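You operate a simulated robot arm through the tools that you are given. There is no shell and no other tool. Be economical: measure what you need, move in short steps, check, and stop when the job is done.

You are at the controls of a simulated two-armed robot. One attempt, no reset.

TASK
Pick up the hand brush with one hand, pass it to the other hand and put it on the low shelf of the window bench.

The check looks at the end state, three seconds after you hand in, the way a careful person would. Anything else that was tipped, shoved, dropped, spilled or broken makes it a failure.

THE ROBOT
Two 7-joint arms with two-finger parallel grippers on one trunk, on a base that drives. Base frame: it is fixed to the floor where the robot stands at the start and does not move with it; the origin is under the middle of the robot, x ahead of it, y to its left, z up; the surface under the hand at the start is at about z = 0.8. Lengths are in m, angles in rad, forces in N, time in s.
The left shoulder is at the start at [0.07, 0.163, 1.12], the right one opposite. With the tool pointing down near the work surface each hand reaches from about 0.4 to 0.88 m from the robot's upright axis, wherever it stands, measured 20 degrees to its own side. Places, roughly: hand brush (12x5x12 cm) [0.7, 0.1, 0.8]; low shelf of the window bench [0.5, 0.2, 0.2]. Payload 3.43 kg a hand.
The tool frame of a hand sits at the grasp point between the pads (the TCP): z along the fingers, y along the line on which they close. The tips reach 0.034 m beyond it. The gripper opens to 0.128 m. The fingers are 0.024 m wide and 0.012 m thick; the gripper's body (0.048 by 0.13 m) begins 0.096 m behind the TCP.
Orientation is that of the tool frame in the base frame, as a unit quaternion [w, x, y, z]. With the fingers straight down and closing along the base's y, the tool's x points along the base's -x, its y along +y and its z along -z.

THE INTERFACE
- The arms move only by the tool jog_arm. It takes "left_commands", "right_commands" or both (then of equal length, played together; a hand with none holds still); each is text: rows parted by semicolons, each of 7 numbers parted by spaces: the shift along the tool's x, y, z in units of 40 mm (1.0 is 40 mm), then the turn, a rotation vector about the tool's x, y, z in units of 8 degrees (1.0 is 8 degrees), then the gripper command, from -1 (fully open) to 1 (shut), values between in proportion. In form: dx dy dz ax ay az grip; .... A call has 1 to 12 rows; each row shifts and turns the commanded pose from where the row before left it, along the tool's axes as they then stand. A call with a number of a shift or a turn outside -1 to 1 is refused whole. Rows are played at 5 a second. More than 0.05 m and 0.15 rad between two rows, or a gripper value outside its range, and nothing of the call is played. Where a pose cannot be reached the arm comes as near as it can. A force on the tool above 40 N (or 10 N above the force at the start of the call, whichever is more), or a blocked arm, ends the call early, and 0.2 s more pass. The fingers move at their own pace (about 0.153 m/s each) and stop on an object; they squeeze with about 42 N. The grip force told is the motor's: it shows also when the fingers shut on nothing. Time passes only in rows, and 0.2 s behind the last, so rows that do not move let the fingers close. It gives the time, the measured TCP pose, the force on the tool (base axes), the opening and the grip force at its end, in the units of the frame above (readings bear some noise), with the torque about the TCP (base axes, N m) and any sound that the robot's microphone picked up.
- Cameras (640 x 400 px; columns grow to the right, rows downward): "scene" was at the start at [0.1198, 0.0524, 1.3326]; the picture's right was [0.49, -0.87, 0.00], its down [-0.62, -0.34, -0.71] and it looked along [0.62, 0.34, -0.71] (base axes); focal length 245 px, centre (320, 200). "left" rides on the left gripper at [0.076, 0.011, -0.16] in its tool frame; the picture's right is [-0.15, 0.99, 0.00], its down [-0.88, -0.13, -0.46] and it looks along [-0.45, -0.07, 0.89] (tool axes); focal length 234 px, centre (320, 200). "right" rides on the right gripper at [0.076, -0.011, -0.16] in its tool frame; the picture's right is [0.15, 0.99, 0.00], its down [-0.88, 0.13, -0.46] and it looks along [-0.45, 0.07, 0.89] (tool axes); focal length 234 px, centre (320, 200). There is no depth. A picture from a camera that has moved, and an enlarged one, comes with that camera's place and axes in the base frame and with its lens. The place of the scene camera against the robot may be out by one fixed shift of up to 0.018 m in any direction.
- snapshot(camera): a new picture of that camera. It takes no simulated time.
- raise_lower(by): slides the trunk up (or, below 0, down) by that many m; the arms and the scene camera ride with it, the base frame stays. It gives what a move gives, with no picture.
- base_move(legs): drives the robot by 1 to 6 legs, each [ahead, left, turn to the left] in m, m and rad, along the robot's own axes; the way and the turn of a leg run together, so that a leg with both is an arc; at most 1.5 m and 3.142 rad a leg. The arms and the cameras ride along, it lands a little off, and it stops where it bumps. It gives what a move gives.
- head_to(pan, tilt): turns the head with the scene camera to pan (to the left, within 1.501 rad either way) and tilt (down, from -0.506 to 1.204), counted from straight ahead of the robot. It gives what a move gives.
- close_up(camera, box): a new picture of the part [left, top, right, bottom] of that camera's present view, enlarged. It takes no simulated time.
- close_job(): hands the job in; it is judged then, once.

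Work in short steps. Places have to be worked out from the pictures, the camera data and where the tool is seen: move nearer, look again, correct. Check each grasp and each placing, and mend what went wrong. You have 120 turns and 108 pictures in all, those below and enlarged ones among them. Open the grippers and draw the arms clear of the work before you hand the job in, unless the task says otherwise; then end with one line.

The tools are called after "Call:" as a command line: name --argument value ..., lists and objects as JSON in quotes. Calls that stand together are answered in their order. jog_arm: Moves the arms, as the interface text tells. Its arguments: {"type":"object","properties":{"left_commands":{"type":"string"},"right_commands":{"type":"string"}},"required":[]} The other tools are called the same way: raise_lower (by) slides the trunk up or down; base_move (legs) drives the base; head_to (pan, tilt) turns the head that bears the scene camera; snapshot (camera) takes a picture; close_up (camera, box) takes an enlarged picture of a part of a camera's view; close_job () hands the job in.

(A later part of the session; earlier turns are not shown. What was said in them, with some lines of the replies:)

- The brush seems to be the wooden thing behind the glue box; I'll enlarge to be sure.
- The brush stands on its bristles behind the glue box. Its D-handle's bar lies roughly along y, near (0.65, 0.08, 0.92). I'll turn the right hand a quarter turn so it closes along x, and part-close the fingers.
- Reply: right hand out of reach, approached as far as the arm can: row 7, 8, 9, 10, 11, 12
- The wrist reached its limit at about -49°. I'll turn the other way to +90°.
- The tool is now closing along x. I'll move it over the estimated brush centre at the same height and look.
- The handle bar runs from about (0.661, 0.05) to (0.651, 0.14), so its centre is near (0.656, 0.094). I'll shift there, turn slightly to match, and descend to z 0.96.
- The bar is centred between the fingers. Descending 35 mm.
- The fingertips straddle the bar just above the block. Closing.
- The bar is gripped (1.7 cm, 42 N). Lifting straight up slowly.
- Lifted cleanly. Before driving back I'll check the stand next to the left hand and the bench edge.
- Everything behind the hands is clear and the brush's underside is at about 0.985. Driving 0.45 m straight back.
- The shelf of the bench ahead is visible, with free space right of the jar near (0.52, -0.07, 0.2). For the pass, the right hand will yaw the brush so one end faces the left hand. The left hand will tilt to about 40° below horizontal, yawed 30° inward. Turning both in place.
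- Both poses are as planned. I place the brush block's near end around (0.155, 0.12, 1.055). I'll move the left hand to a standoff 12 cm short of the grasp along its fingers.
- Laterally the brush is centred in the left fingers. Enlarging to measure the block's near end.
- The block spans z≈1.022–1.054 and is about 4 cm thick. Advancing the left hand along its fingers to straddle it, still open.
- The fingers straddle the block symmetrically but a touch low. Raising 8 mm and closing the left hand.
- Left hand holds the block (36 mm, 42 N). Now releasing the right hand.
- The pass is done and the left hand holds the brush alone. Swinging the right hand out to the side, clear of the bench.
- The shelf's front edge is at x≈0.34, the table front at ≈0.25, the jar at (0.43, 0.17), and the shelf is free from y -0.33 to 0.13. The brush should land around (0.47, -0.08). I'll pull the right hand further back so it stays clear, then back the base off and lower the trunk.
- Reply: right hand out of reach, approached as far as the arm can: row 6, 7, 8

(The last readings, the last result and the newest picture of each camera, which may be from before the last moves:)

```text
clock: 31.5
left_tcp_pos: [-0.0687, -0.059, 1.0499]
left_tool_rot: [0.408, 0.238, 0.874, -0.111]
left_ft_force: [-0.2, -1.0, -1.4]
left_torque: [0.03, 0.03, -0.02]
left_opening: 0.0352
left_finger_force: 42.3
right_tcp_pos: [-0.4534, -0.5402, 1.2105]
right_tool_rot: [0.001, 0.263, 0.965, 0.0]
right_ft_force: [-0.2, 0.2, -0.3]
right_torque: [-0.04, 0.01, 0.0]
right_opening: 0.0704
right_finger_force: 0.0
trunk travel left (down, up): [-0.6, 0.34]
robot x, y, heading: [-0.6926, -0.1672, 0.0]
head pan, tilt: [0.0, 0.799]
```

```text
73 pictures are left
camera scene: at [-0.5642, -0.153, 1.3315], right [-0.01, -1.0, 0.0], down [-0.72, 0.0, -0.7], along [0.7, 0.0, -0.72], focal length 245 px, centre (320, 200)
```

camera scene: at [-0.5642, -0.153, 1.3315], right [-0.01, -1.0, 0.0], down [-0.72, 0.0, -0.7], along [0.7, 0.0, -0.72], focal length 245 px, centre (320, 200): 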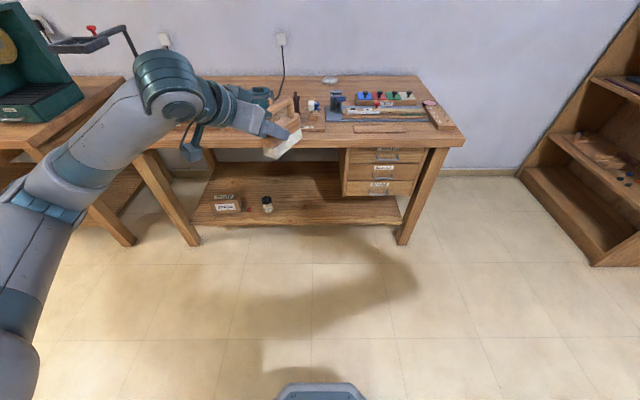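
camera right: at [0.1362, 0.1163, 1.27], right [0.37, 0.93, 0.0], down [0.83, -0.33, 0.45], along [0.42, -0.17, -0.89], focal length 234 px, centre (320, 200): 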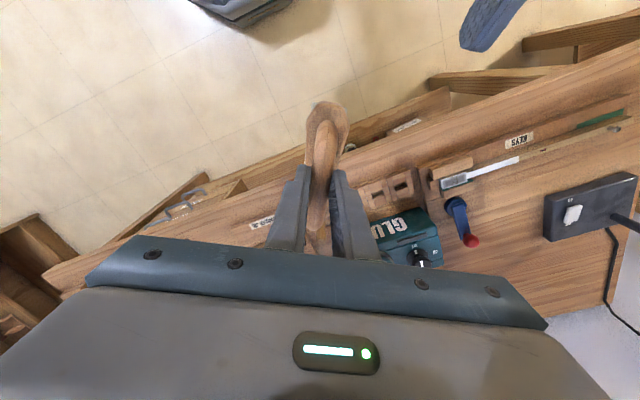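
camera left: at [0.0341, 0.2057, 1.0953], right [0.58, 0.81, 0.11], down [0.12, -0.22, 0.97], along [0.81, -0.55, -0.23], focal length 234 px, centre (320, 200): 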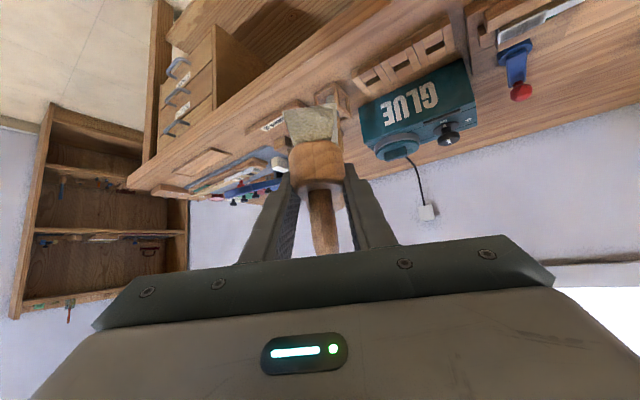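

Clear of the bench in front. Lowering the trunk 0.6 m in two steps.

Call:
raise_lower --by -0.3

Call:
raise_lower --by -0.29

Call:
head_to --pan 0 --tilt 0.35

Call:
snapshot --camera "scene"

```text
clock: 34.5
left_tcp_pos: [-0.0689, -0.0586, 0.749]
left_tool_rot: [0.408, 0.237, 0.875, -0.11]
left_ft_force: [-0.1, -0.9, -1.2]
left_torque: [0.03, 0.07, -0.02]
left_opening: 0.0355
left_finger_force: 41.5
right_tcp_pos: [-0.4525, -0.5388, 0.9113]
right_tool_rot: [0.0, 0.262, 0.965, 0.001]
right_ft_force: [-1.2, -0.6, -0.4]
right_torque: [-0.01, -0.01, 0.04]
right_opening: 0.0705
right_finger_force: 0.1
trunk travel left (down, up): [-0.3, 0.64]
robot x, y, heading: [-0.6949, -0.1646, -0.005]
head pan, tilt: [0.0, 0.799]
```

```text
clock: 37.4
left_tcp_pos: [-0.0691, -0.06, 0.4582]
left_tool_rot: [0.408, 0.237, 0.875, -0.111]
left_ft_force: [-0.1, -0.6, -1.6]
left_torque: [0.0, 0.06, 0.02]
left_opening: 0.0352
left_finger_force: 42.2
right_tcp_pos: [-0.4528, -0.5403, 0.6214]
right_tool_rot: [0.001, 0.262, 0.965, 0.001]
right_ft_force: [-0.6, -0.2, 0.3]
right_torque: [-0.02, 0.0, 0.06]
right_opening: 0.0703
right_finger_force: 0.0
trunk travel left (down, up): [-0.01, 0.93]
robot x, y, heading: [-0.6943, -0.1669, -0.004]
head pan, tilt: [0.0, 0.799]
```

```text
clock: 38.3
left_tcp_pos: [-0.0693, -0.0602, 0.4593]
left_tool_rot: [0.408, 0.237, 0.875, -0.111]
left_ft_force: [-0.2, -1.1, -1.2]
left_torque: [0.0, 0.03, -0.02]
left_opening: 0.0353
left_finger_force: 42.3
right_tcp_pos: [-0.4523, -0.5388, 0.6217]
right_tool_rot: [0.0, 0.262, 0.965, 0.0]
right_ft_force: [-0.7, 0.3, -0.7]
right_torque: [-0.05, -0.01, 0.01]
right_opening: 0.0703
right_finger_force: 0.1
trunk travel left (down, up): [-0.01, 0.93]
robot x, y, heading: [-0.6944, -0.164, -0.003]
head pan, tilt: [0.0, 0.351]
```

```text
72 pictures are left
camera scene: at [-0.5519, -0.153, 0.7811], right [-0.01, -1.0, 0.0], down [-0.34, 0.0, -0.94], along [0.94, -0.01, -0.34], focal length 245 px, centre (320, 200)
```

scene: 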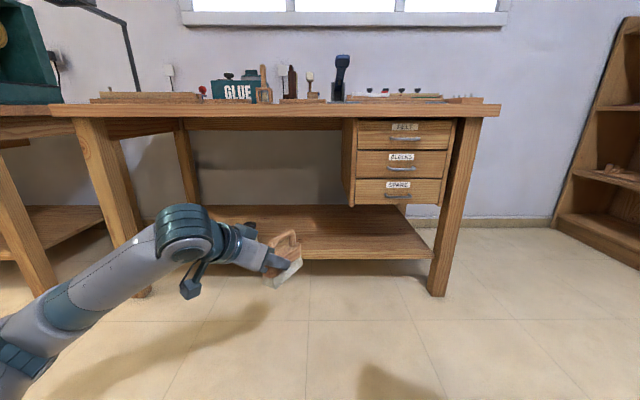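

The shelf surface is at z≈0.2. I'll lower the brush another 11 cm with the arm while still outside.

Call:
jog_arm --left_commands "0.53 0 0.44 0 0 0 1;0.53 0 0.44 0 0 0 1;0.53 0 0.44 0 0 0 1;0.53 0 0.44 0 0 0 1"

Call:
snapshot --camera "scene"

Call:
snapshot --camera "left"

```text
clock: 39.3
left_tcp_pos: [-0.0702, -0.0582, 0.3499]
left_tool_rot: [0.407, 0.238, 0.875, -0.111]
left_ft_force: [0.7, -0.6, -0.6]
left_torque: [0.03, 0.07, 0.0]
left_opening: 0.0356
left_finger_force: 42.1
right_tcp_pos: [-0.4524, -0.5395, 0.6213]
right_tool_rot: [0.0, 0.262, 0.965, 0.002]
right_ft_force: [0.0, -0.4, -0.2]
right_torque: [0.04, -0.05, 0.01]
right_opening: 0.0703
right_finger_force: 0.1
trunk travel left (down, up): [-0.01, 0.93]
robot x, y, heading: [-0.6928, -0.1627, -0.01]
head pan, tilt: [0.0, 0.351]
```

```text
71 pictures are left
camera scene: at [-0.552, -0.153, 0.7812], right [-0.01, -1.0, 0.0], down [-0.34, 0.0, -0.94], along [0.94, -0.01, -0.34], focal length 245 px, centre (320, 200)
```

scene: 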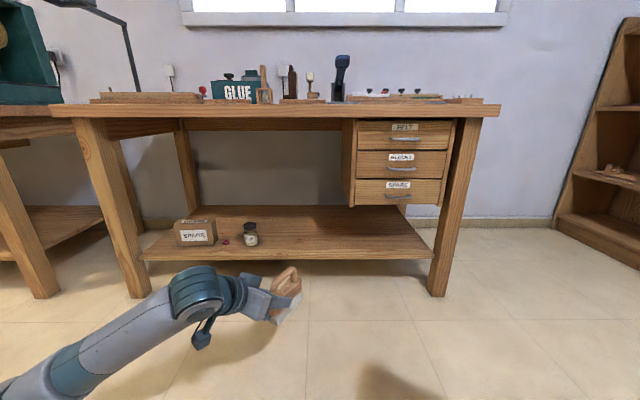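

```text
70 pictures are left
camera left: at [-0.2123, 0.0388, 0.396], right [0.58, 0.81, 0.11], down [0.12, -0.22, 0.97], along [0.8, -0.55, -0.23], focal length 234 px, centre (320, 200)
```

left: 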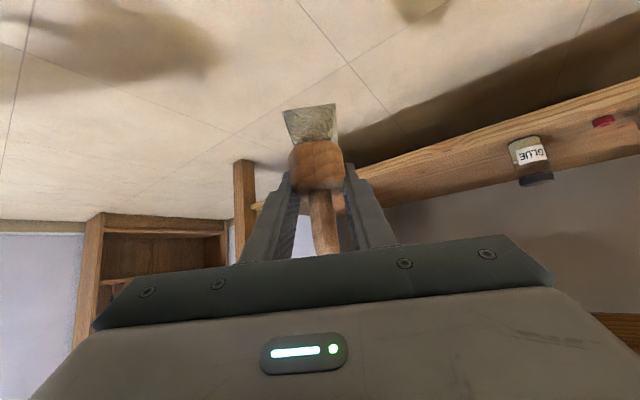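

The jar is at (0.455, 0.16), well left of the planned path at y≈-0.08. Driving ahead 0.3 m first, then checking.

Call:
base_move --legs '[[0.3, 0, 0]]'

Call:
snapshot --camera "scene"

Call:
snapshot --camera "left"

Call:
snapshot --camera "right"

```text
clock: 41.4
left_tcp_pos: [0.2295, -0.0642, 0.3497]
left_tool_rot: [0.407, 0.239, 0.874, -0.112]
left_ft_force: [0.1, 0.5, -1.2]
left_torque: [0.04, 0.05, 0.0]
left_opening: 0.0354
left_finger_force: 41.9
right_tcp_pos: [-0.1544, -0.5427, 0.6218]
right_tool_rot: [0.001, 0.265, 0.964, 0.002]
right_ft_force: [-0.4, 0.0, -0.2]
right_torque: [-0.02, 0.05, 0.0]
right_opening: 0.0704
right_finger_force: 0.0
trunk travel left (down, up): [-0.01, 0.93]
robot x, y, heading: [-0.3948, -0.1647, -0.012]
head pan, tilt: [0.0, 0.351]
```

```text
69 pictures are left
camera scene: at [-0.2522, -0.1562, 0.7812], right [-0.01, -1.0, 0.0], down [-0.34, 0.0, -0.94], along [0.94, -0.01, -0.34], focal length 245 px, centre (320, 200)
```

scene: 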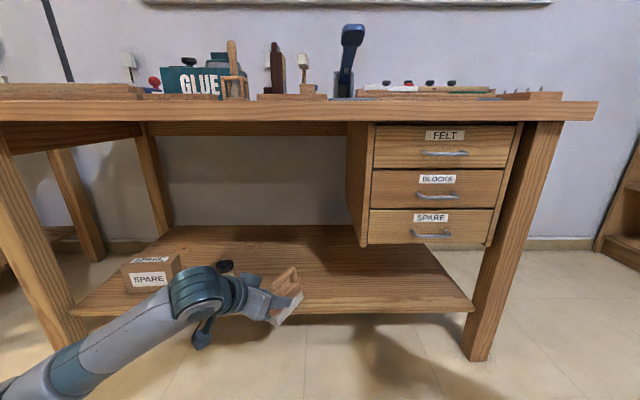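

```text
68 pictures are left
camera left: at [0.0884, 0.0339, 0.3961], right [0.58, 0.8, 0.11], down [0.12, -0.22, 0.97], along [0.8, -0.55, -0.23], focal length 234 px, centre (320, 200)
```

left: 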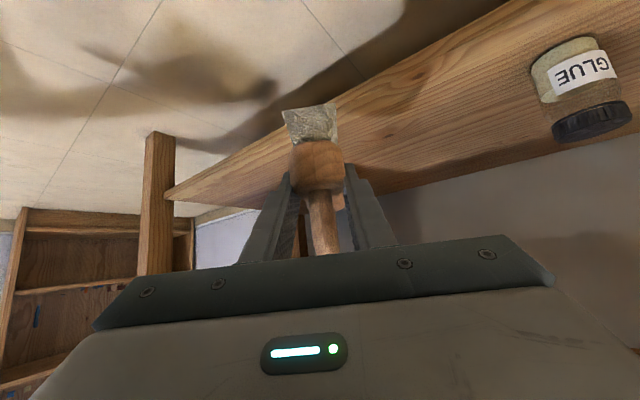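

```text
67 pictures are left
camera right: at [-0.2266, -0.5153, 0.7819], right [0.38, 0.93, 0.0], down [0.82, -0.34, 0.46], along [0.42, -0.17, -0.89], focal length 234 px, centre (320, 200)
```

right: 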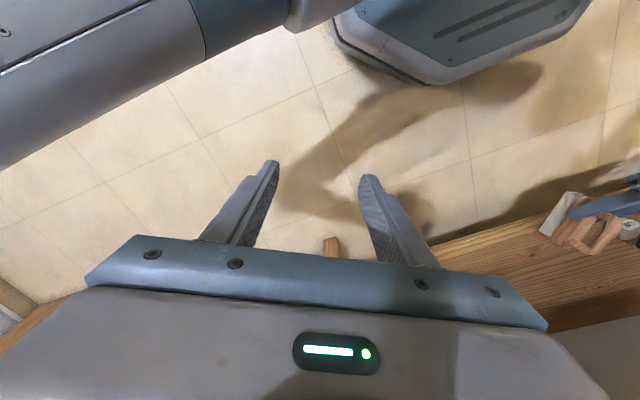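

Path is clear; right arm well away. Driving the last 0.21 m.

Call:
base_move --legs '[[0.21, 0, 0]]'

Call:
snapshot --camera "scene"

Call:
snapshot --camera "left"

```text
clock: 43.0
left_tcp_pos: [0.4409, -0.0665, 0.35]
left_tool_rot: [0.408, 0.238, 0.874, -0.111]
left_ft_force: [-0.3, 0.1, -1.3]
left_torque: [0.03, 0.07, 0.04]
left_opening: 0.0357
left_finger_force: 42.3
right_tcp_pos: [0.0568, -0.546, 0.6217]
right_tool_rot: [0.001, 0.264, 0.965, 0.001]
right_ft_force: [0.2, 1.2, 0.8]
right_torque: [0.01, 0.0, 0.02]
right_opening: 0.0702
right_finger_force: 0.0
trunk travel left (down, up): [-0.01, 0.93]
robot x, y, heading: [-0.1827, -0.172, -0.01]
head pan, tilt: [0.0, 0.351]
```

```text
66 pictures are left
camera scene: at [-0.0406, -0.1585, 0.7812], right [-0.01, -1.0, 0.0], down [-0.34, 0.0, -0.94], along [0.94, -0.01, -0.34], focal length 245 px, centre (320, 200)
```

scene: 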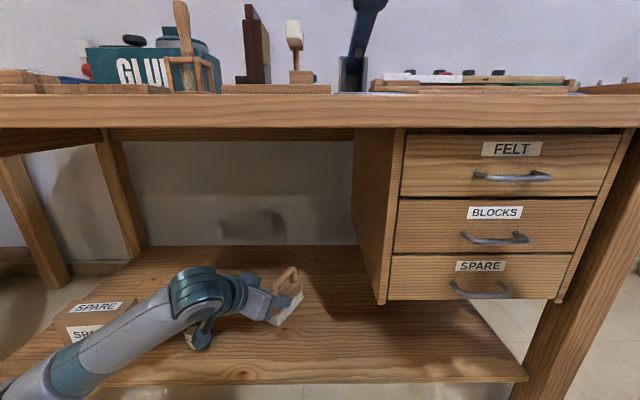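

```text
65 pictures are left
camera left: at [0.2999, 0.0317, 0.396], right [0.58, 0.8, 0.11], down [0.12, -0.22, 0.97], along [0.8, -0.55, -0.23], focal length 234 px, centre (320, 200)
```

left: 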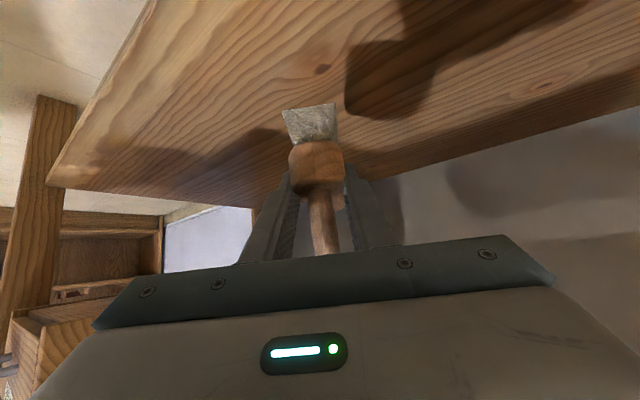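

The brush is over the shelf. Lowering 7 cm, then feeling for contact.

Call:
jog_arm --left_commands "0.45 0 0.375 0 0 0 1;0.45 0 0.375 0 0 0 1;0.45 0 0.375 0 0 0 1"

Call:
close_up --camera "scene" --box '[150, 230, 350, 370]'

Call:
snapshot --camera "left"

```text
clock: 43.8
left_tcp_pos: [0.4413, -0.0668, 0.2788]
left_tool_rot: [0.408, 0.239, 0.874, -0.112]
left_ft_force: [0.4, 0.2, -1.0]
left_torque: [0.02, 0.08, 0.0]
left_opening: 0.0355
left_finger_force: 41.8
right_tcp_pos: [0.0575, -0.5453, 0.6219]
right_tool_rot: [0.0, 0.264, 0.965, 0.001]
right_ft_force: [-0.1, -0.7, 1.5]
right_torque: [0.02, -0.01, 0.01]
right_opening: 0.0705
right_finger_force: 0.0
trunk travel left (down, up): [-0.01, 0.93]
robot x, y, heading: [-0.1771, -0.169, -0.009]
head pan, tilt: [0.0, 0.351]
```

```text
2.86 times, centred on (250, 300) of scene
camera zoom: at [-0.0406, -0.1586, 0.7812], right [-0.01, -1.0, 0.0], down [-0.34, 0.0, -0.94], along [0.94, -0.01, -0.34], focal length 701 px, centre (520, -86)
```

zoom: 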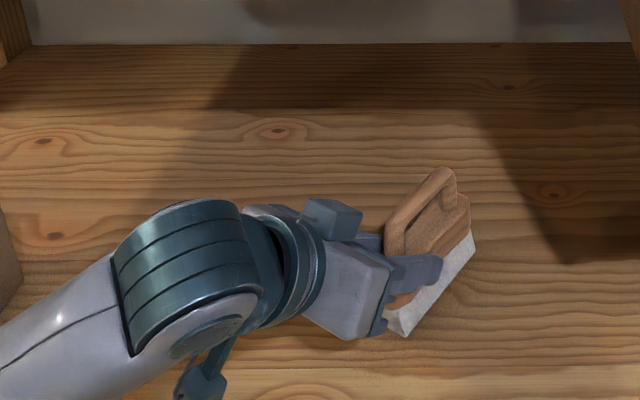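

```text
63 pictures are left
camera left: at [0.3, 0.0313, 0.3247], right [0.58, 0.8, 0.11], down [0.12, -0.22, 0.97], along [0.8, -0.55, -0.23], focal length 234 px, centre (320, 200)
```

left: 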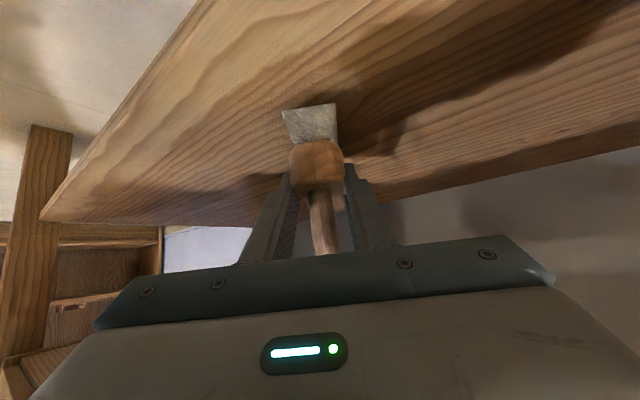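

About 1.5 cm left by estimate. Lowering in 3 mm steps.

Call:
jog_arm --left_commands "0.058 0 0.048 0 0 0 1;0.058 0 0.048 0 0 0 1;0.058 0 0.048 0 0 0 1;0 0 0 0 0 0 1"

Call:
close_up --camera "left" --box '[220, 60, 420, 200]'

```text
clock: 44.8
left_tcp_pos: [0.4396, -0.0668, 0.2713]
left_tool_rot: [0.407, 0.24, 0.874, -0.112]
left_ft_force: [-1.0, 0.6, -0.3]
left_torque: [0.04, 0.06, 0.03]
left_opening: 0.0353
left_finger_force: 42.4
right_tcp_pos: [0.0555, -0.5456, 0.6221]
right_tool_rot: [0.0, 0.264, 0.965, 0.001]
right_ft_force: [-0.1, -0.1, -0.5]
right_torque: [0.01, 0.0, -0.01]
right_opening: 0.0705
right_finger_force: 0.0
trunk travel left (down, up): [-0.01, 0.93]
robot x, y, heading: [-0.1809, -0.1715, -0.011]
head pan, tilt: [0.0, 0.351]
```

```text
2.86 times, centred on (320, 130) of left
camera zoom: at [0.2997, 0.0312, 0.3169], right [0.58, 0.8, 0.11], down [0.12, -0.22, 0.97], along [0.8, -0.55, -0.23], focal length 669 px, centre (320, 400)
```

zoom: 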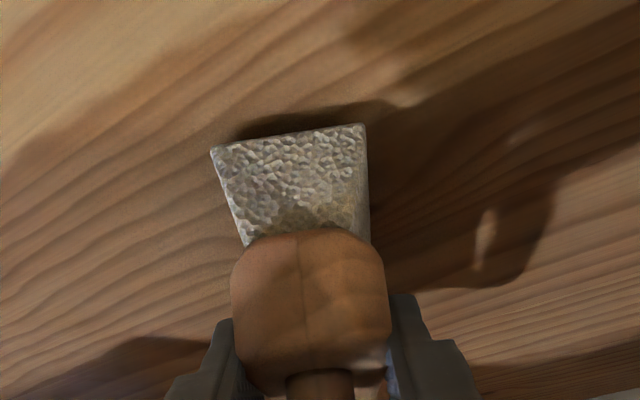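

Still floating by a small gap (shadow just beyond the bristles). Continuing.

Call:
jog_arm --left_commands "0.048 0 0.04 0 0 0 1;0 0 0 0 0 0 1;0.048 0 0.04 0 0 0 1;0 0 0 0 0 0 1"

Call:
close_up --camera "left" --box '[220, 60, 420, 200]'

```text
clock: 45.8
left_tcp_pos: [0.4409, -0.0655, 0.2658]
left_tool_rot: [0.407, 0.239, 0.875, -0.111]
left_ft_force: [0.9, 0.2, -1.5]
left_torque: [0.03, 0.02, -0.05]
left_opening: 0.0356
left_finger_force: 42.1
right_tcp_pos: [0.0573, -0.5454, 0.6225]
right_tool_rot: [0.0, 0.264, 0.964, 0.0]
right_ft_force: [0.2, -0.5, -0.9]
right_torque: [-0.02, 0.0, -0.03]
right_opening: 0.0704
right_finger_force: 0.2
trunk travel left (down, up): [-0.01, 0.93]
robot x, y, heading: [-0.181, -0.1696, -0.008]
head pan, tilt: [0.0, 0.351]
```

```text
2.86 times, centred on (320, 130) of left
camera zoom: at [0.2996, 0.0316, 0.312], right [0.58, 0.8, 0.11], down [0.12, -0.22, 0.97], along [0.8, -0.55, -0.23], focal length 669 px, centre (320, 400)
```

zoom: 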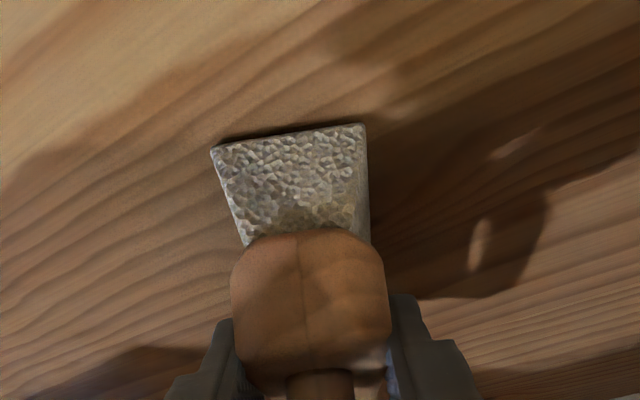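

Contact shadow has almost closed. Two more small steps.

Call:
jog_arm --left_commands "0.04 0 0.033 0 0 0 1;0 0 0 0 0 0 1;0.03 0 0.025 0 0 0 1;0 0 0 0 0 0 1"

Call:
close_up --camera "left" --box '[220, 60, 420, 200]'

```text
clock: 46.8
left_tcp_pos: [0.441, -0.0664, 0.2621]
left_tool_rot: [0.408, 0.239, 0.874, -0.111]
left_ft_force: [0.1, 1.3, -0.3]
left_torque: [-0.02, -0.11, -0.03]
left_opening: 0.0353
left_finger_force: 41.7
right_tcp_pos: [0.0559, -0.5454, 0.6216]
right_tool_rot: [0.001, 0.264, 0.965, 0.001]
right_ft_force: [-0.1, 0.0, 0.3]
right_torque: [-0.03, 0.01, 0.01]
right_opening: 0.0701
right_finger_force: 0.1
trunk travel left (down, up): [-0.01, 0.93]
robot x, y, heading: [-0.1851, -0.1716, -0.014]
head pan, tilt: [0.0, 0.351]
```

```text
2.86 times, centred on (320, 130) of left
camera zoom: at [0.2996, 0.0316, 0.3086], right [0.58, 0.8, 0.11], down [0.12, -0.22, 0.97], along [0.8, -0.55, -0.23], focal length 669 px, centre (320, 400)
```

zoom: 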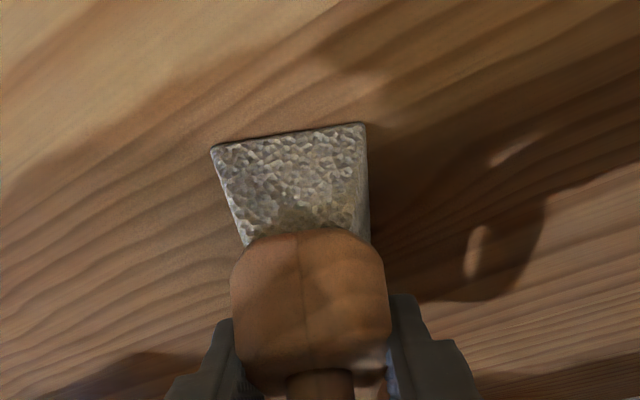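

The torque shift hints at first touch. One more millimetre to confirm.

Call:
jog_arm --left_commands "0.02 0 0.016 0 0 0 1;0 0 0 0 0 0 1"

```text
clock: 47.4
left_tcp_pos: [0.4415, -0.0661, 0.263]
left_tool_rot: [0.409, 0.238, 0.874, -0.111]
left_ft_force: [-2.2, 0.1, 9.0]
left_torque: [0.1, 0.38, 0.0]
left_opening: 0.0353
left_finger_force: 42.5
right_tcp_pos: [0.0551, -0.5457, 0.6215]
right_tool_rot: [0.0, 0.265, 0.964, 0.001]
right_ft_force: [0.4, -1.0, 0.1]
right_torque: [-0.01, -0.03, -0.01]
right_opening: 0.0703
right_finger_force: 0.0
trunk travel left (down, up): [-0.01, 0.93]
robot x, y, heading: [-0.1841, -0.1714, -0.007]
head pan, tilt: [0.0, 0.351]
```

Contact confirmed (9 N up). Opening the left hand gradually.

Call:
jog_arm --left_commands "0 0 0 0 0 0 0.4;0 0 0 0 0 0 0.3;0 0 0 0 0 0 0.1;0 0 0 0 0 0 -0.2;0 0 0 0 0 0 -0.4;0 0 0 0 0 0 -0.4"

Call:
close_up --camera "left" --box '[200, 40, 440, 220]'

Call:
close_up --camera "scene" --box '[150, 230, 350, 370]'

```text
clock: 48.8
left_tcp_pos: [0.4407, -0.066, 0.2624]
left_tool_rot: [0.407, 0.24, 0.874, -0.112]
left_ft_force: [0.0, 0.5, 0.6]
left_torque: [0.02, -0.01, 0.04]
left_opening: 0.0894
left_finger_force: 0.1
right_tcp_pos: [0.0579, -0.5451, 0.6214]
right_tool_rot: [0.0, 0.263, 0.965, 0.001]
right_ft_force: [0.0, -0.4, 0.4]
right_torque: [-0.02, 0.01, -0.01]
right_opening: 0.0706
right_finger_force: 0.1
trunk travel left (down, up): [-0.01, 0.93]
robot x, y, heading: [-0.1854, -0.1701, -0.009]
head pan, tilt: [0.0, 0.351]
```

```text
2.22 times, centred on (320, 130) of left
camera zoom: at [0.2997, 0.0319, 0.3072], right [0.58, 0.8, 0.11], down [0.12, -0.22, 0.97], along [0.8, -0.55, -0.23], focal length 520 px, centre (320, 356)
```

zoom: 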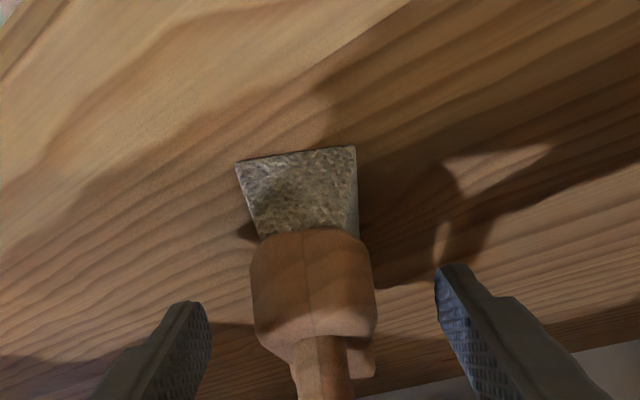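

```text
2.86 times, centred on (250, 300) of scene
camera zoom: at [-0.0406, -0.1585, 0.7812], right [-0.01, -1.0, 0.0], down [-0.34, 0.0, -0.94], along [0.94, -0.01, -0.34], focal length 701 px, centre (520, -86)
```

zoom: 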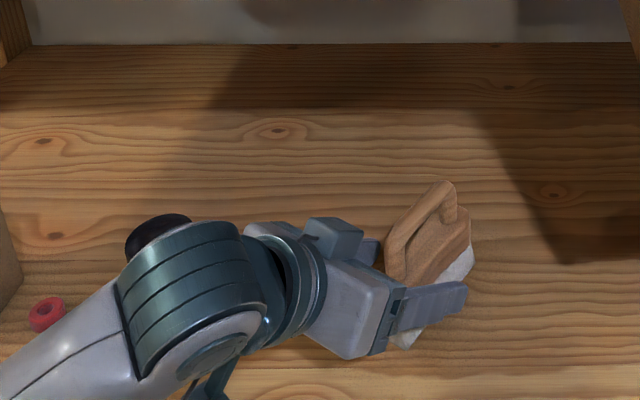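

The brush stands upright on its own. Withdrawing the left hand back along its fingers.

Call:
jog_arm --left_commands "0 0 -0.4 0 0 0 -0.4;0 0 -0.7 0 0 0 -0.4;0 0 -0.8 0 0 0 -0.4"

Call:
snapshot --camera "scene"

Call:
snapshot --camera "left"

```text
clock: 49.6
left_tcp_pos: [0.3907, -0.0346, 0.3111]
left_tool_rot: [0.407, 0.239, 0.875, -0.111]
left_ft_force: [-0.1, -0.1, 0.0]
left_torque: [-0.03, 0.0, -0.02]
left_opening: 0.0895
left_finger_force: 0.1
right_tcp_pos: [0.0565, -0.5459, 0.6223]
right_tool_rot: [0.0, 0.264, 0.965, 0.001]
right_ft_force: [0.5, -0.1, -0.4]
right_torque: [0.05, 0.0, 0.01]
right_opening: 0.0703
right_finger_force: 0.1
trunk travel left (down, up): [-0.01, 0.93]
robot x, y, heading: [-0.1792, -0.1681, -0.009]
head pan, tilt: [0.0, 0.351]
```

```text
57 pictures are left
camera scene: at [-0.0406, -0.1585, 0.7811], right [-0.01, -1.0, 0.0], down [-0.34, 0.0, -0.94], along [0.94, -0.01, -0.34], focal length 245 px, centre (320, 200)
```

scene: 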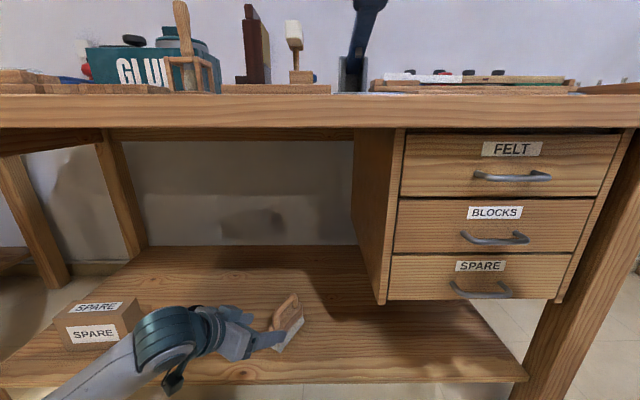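

```text
56 pictures are left
camera left: at [0.2507, 0.0626, 0.357], right [0.59, 0.8, 0.11], down [0.12, -0.22, 0.97], along [0.8, -0.55, -0.23], focal length 234 px, centre (320, 200)
```

left: 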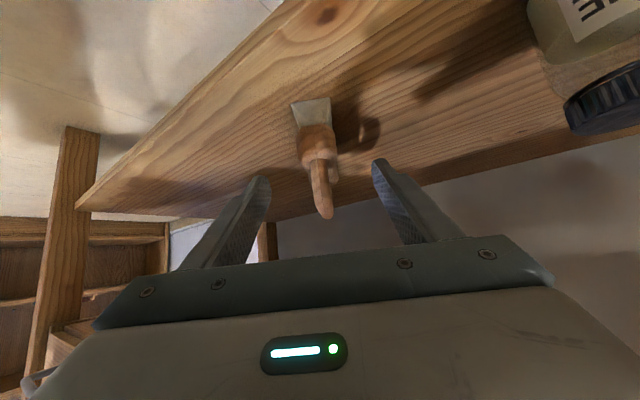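

The fingers are clear of the brush and the jar stands untouched. Backing the robot away 0.45 m, then inspecting everything.

Call:
base_move --legs '[[-0.45, 0, 0]]'

Call:
jog_arm --left_commands "0 0 0 0 0 0 -1;0 0 0 0 0 0 -1" --right_commands "0 0 0 0 0 0 -1;0 0 0 0 0 0 -1"

Call:
snapshot --camera "scene"

Call:
close_up --camera "scene" --box '[140, 180, 380, 330]'

```text
clock: 52.3
left_tcp_pos: [-0.0575, -0.0291, 0.3117]
left_tool_rot: [0.408, 0.237, 0.875, -0.111]
left_ft_force: [0.0, 0.6, 0.5]
left_torque: [-0.06, 0.02, -0.01]
left_opening: 0.0894
left_finger_force: 0.0
right_tcp_pos: [-0.392, -0.5398, 0.6214]
right_tool_rot: [0.0, 0.262, 0.965, 0.001]
right_ft_force: [0.4, 0.7, 0.4]
right_torque: [0.0, 0.02, 0.03]
right_opening: 0.0704
right_finger_force: 0.1
trunk travel left (down, up): [-0.01, 0.93]
robot x, y, heading: [-0.6328, -0.1691, -0.0]
head pan, tilt: [0.0, 0.351]
```

```text
clock: 52.9
left_tcp_pos: [-0.0582, -0.029, 0.3104]
left_tool_rot: [0.408, 0.237, 0.875, -0.111]
left_ft_force: [-1.0, -0.1, 0.1]
left_torque: [-0.03, -0.01, -0.01]
left_opening: 0.1281
left_finger_force: 0.1
right_tcp_pos: [-0.3914, -0.5406, 0.6211]
right_tool_rot: [0.0, 0.262, 0.965, 0.001]
right_ft_force: [-0.6, 0.1, 0.3]
right_torque: [-0.02, 0.01, 0.0]
right_opening: 0.1279
right_finger_force: 0.2
trunk travel left (down, up): [-0.01, 0.93]
robot x, y, heading: [-0.6339, -0.165, -0.006]
head pan, tilt: [0.0, 0.351]
```

```text
55 pictures are left
camera scene: at [-0.4908, -0.1541, 0.7812], right [-0.01, -1.0, 0.0], down [-0.34, 0.0, -0.94], along [0.94, -0.01, -0.34], focal length 245 px, centre (320, 200)
```

scene: 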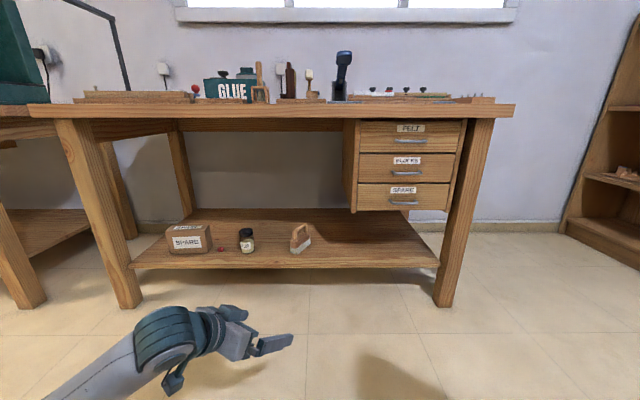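

```text
2.67 times, centred on (260, 255) of scene
camera zoom: at [-0.4908, -0.1541, 0.7812], right [-0.01, -1.0, 0.0], down [-0.34, 0.0, -0.94], along [0.94, -0.01, -0.34], focal length 654 px, centre (480, 53)
```

zoom: 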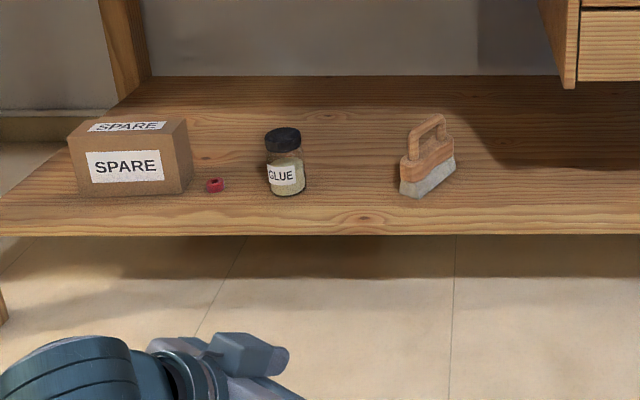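

The brush stands on the low shelf, the jar and box are undisturbed, both grippers are open and the arms are clear. Handing in.

Call:
close_job

```text
The job is handed in.
```

The hand brush was picked up with the right hand, passed to the left, and now stands upright on the low shelf of the window bench; nothing else was seen to be disturbed.
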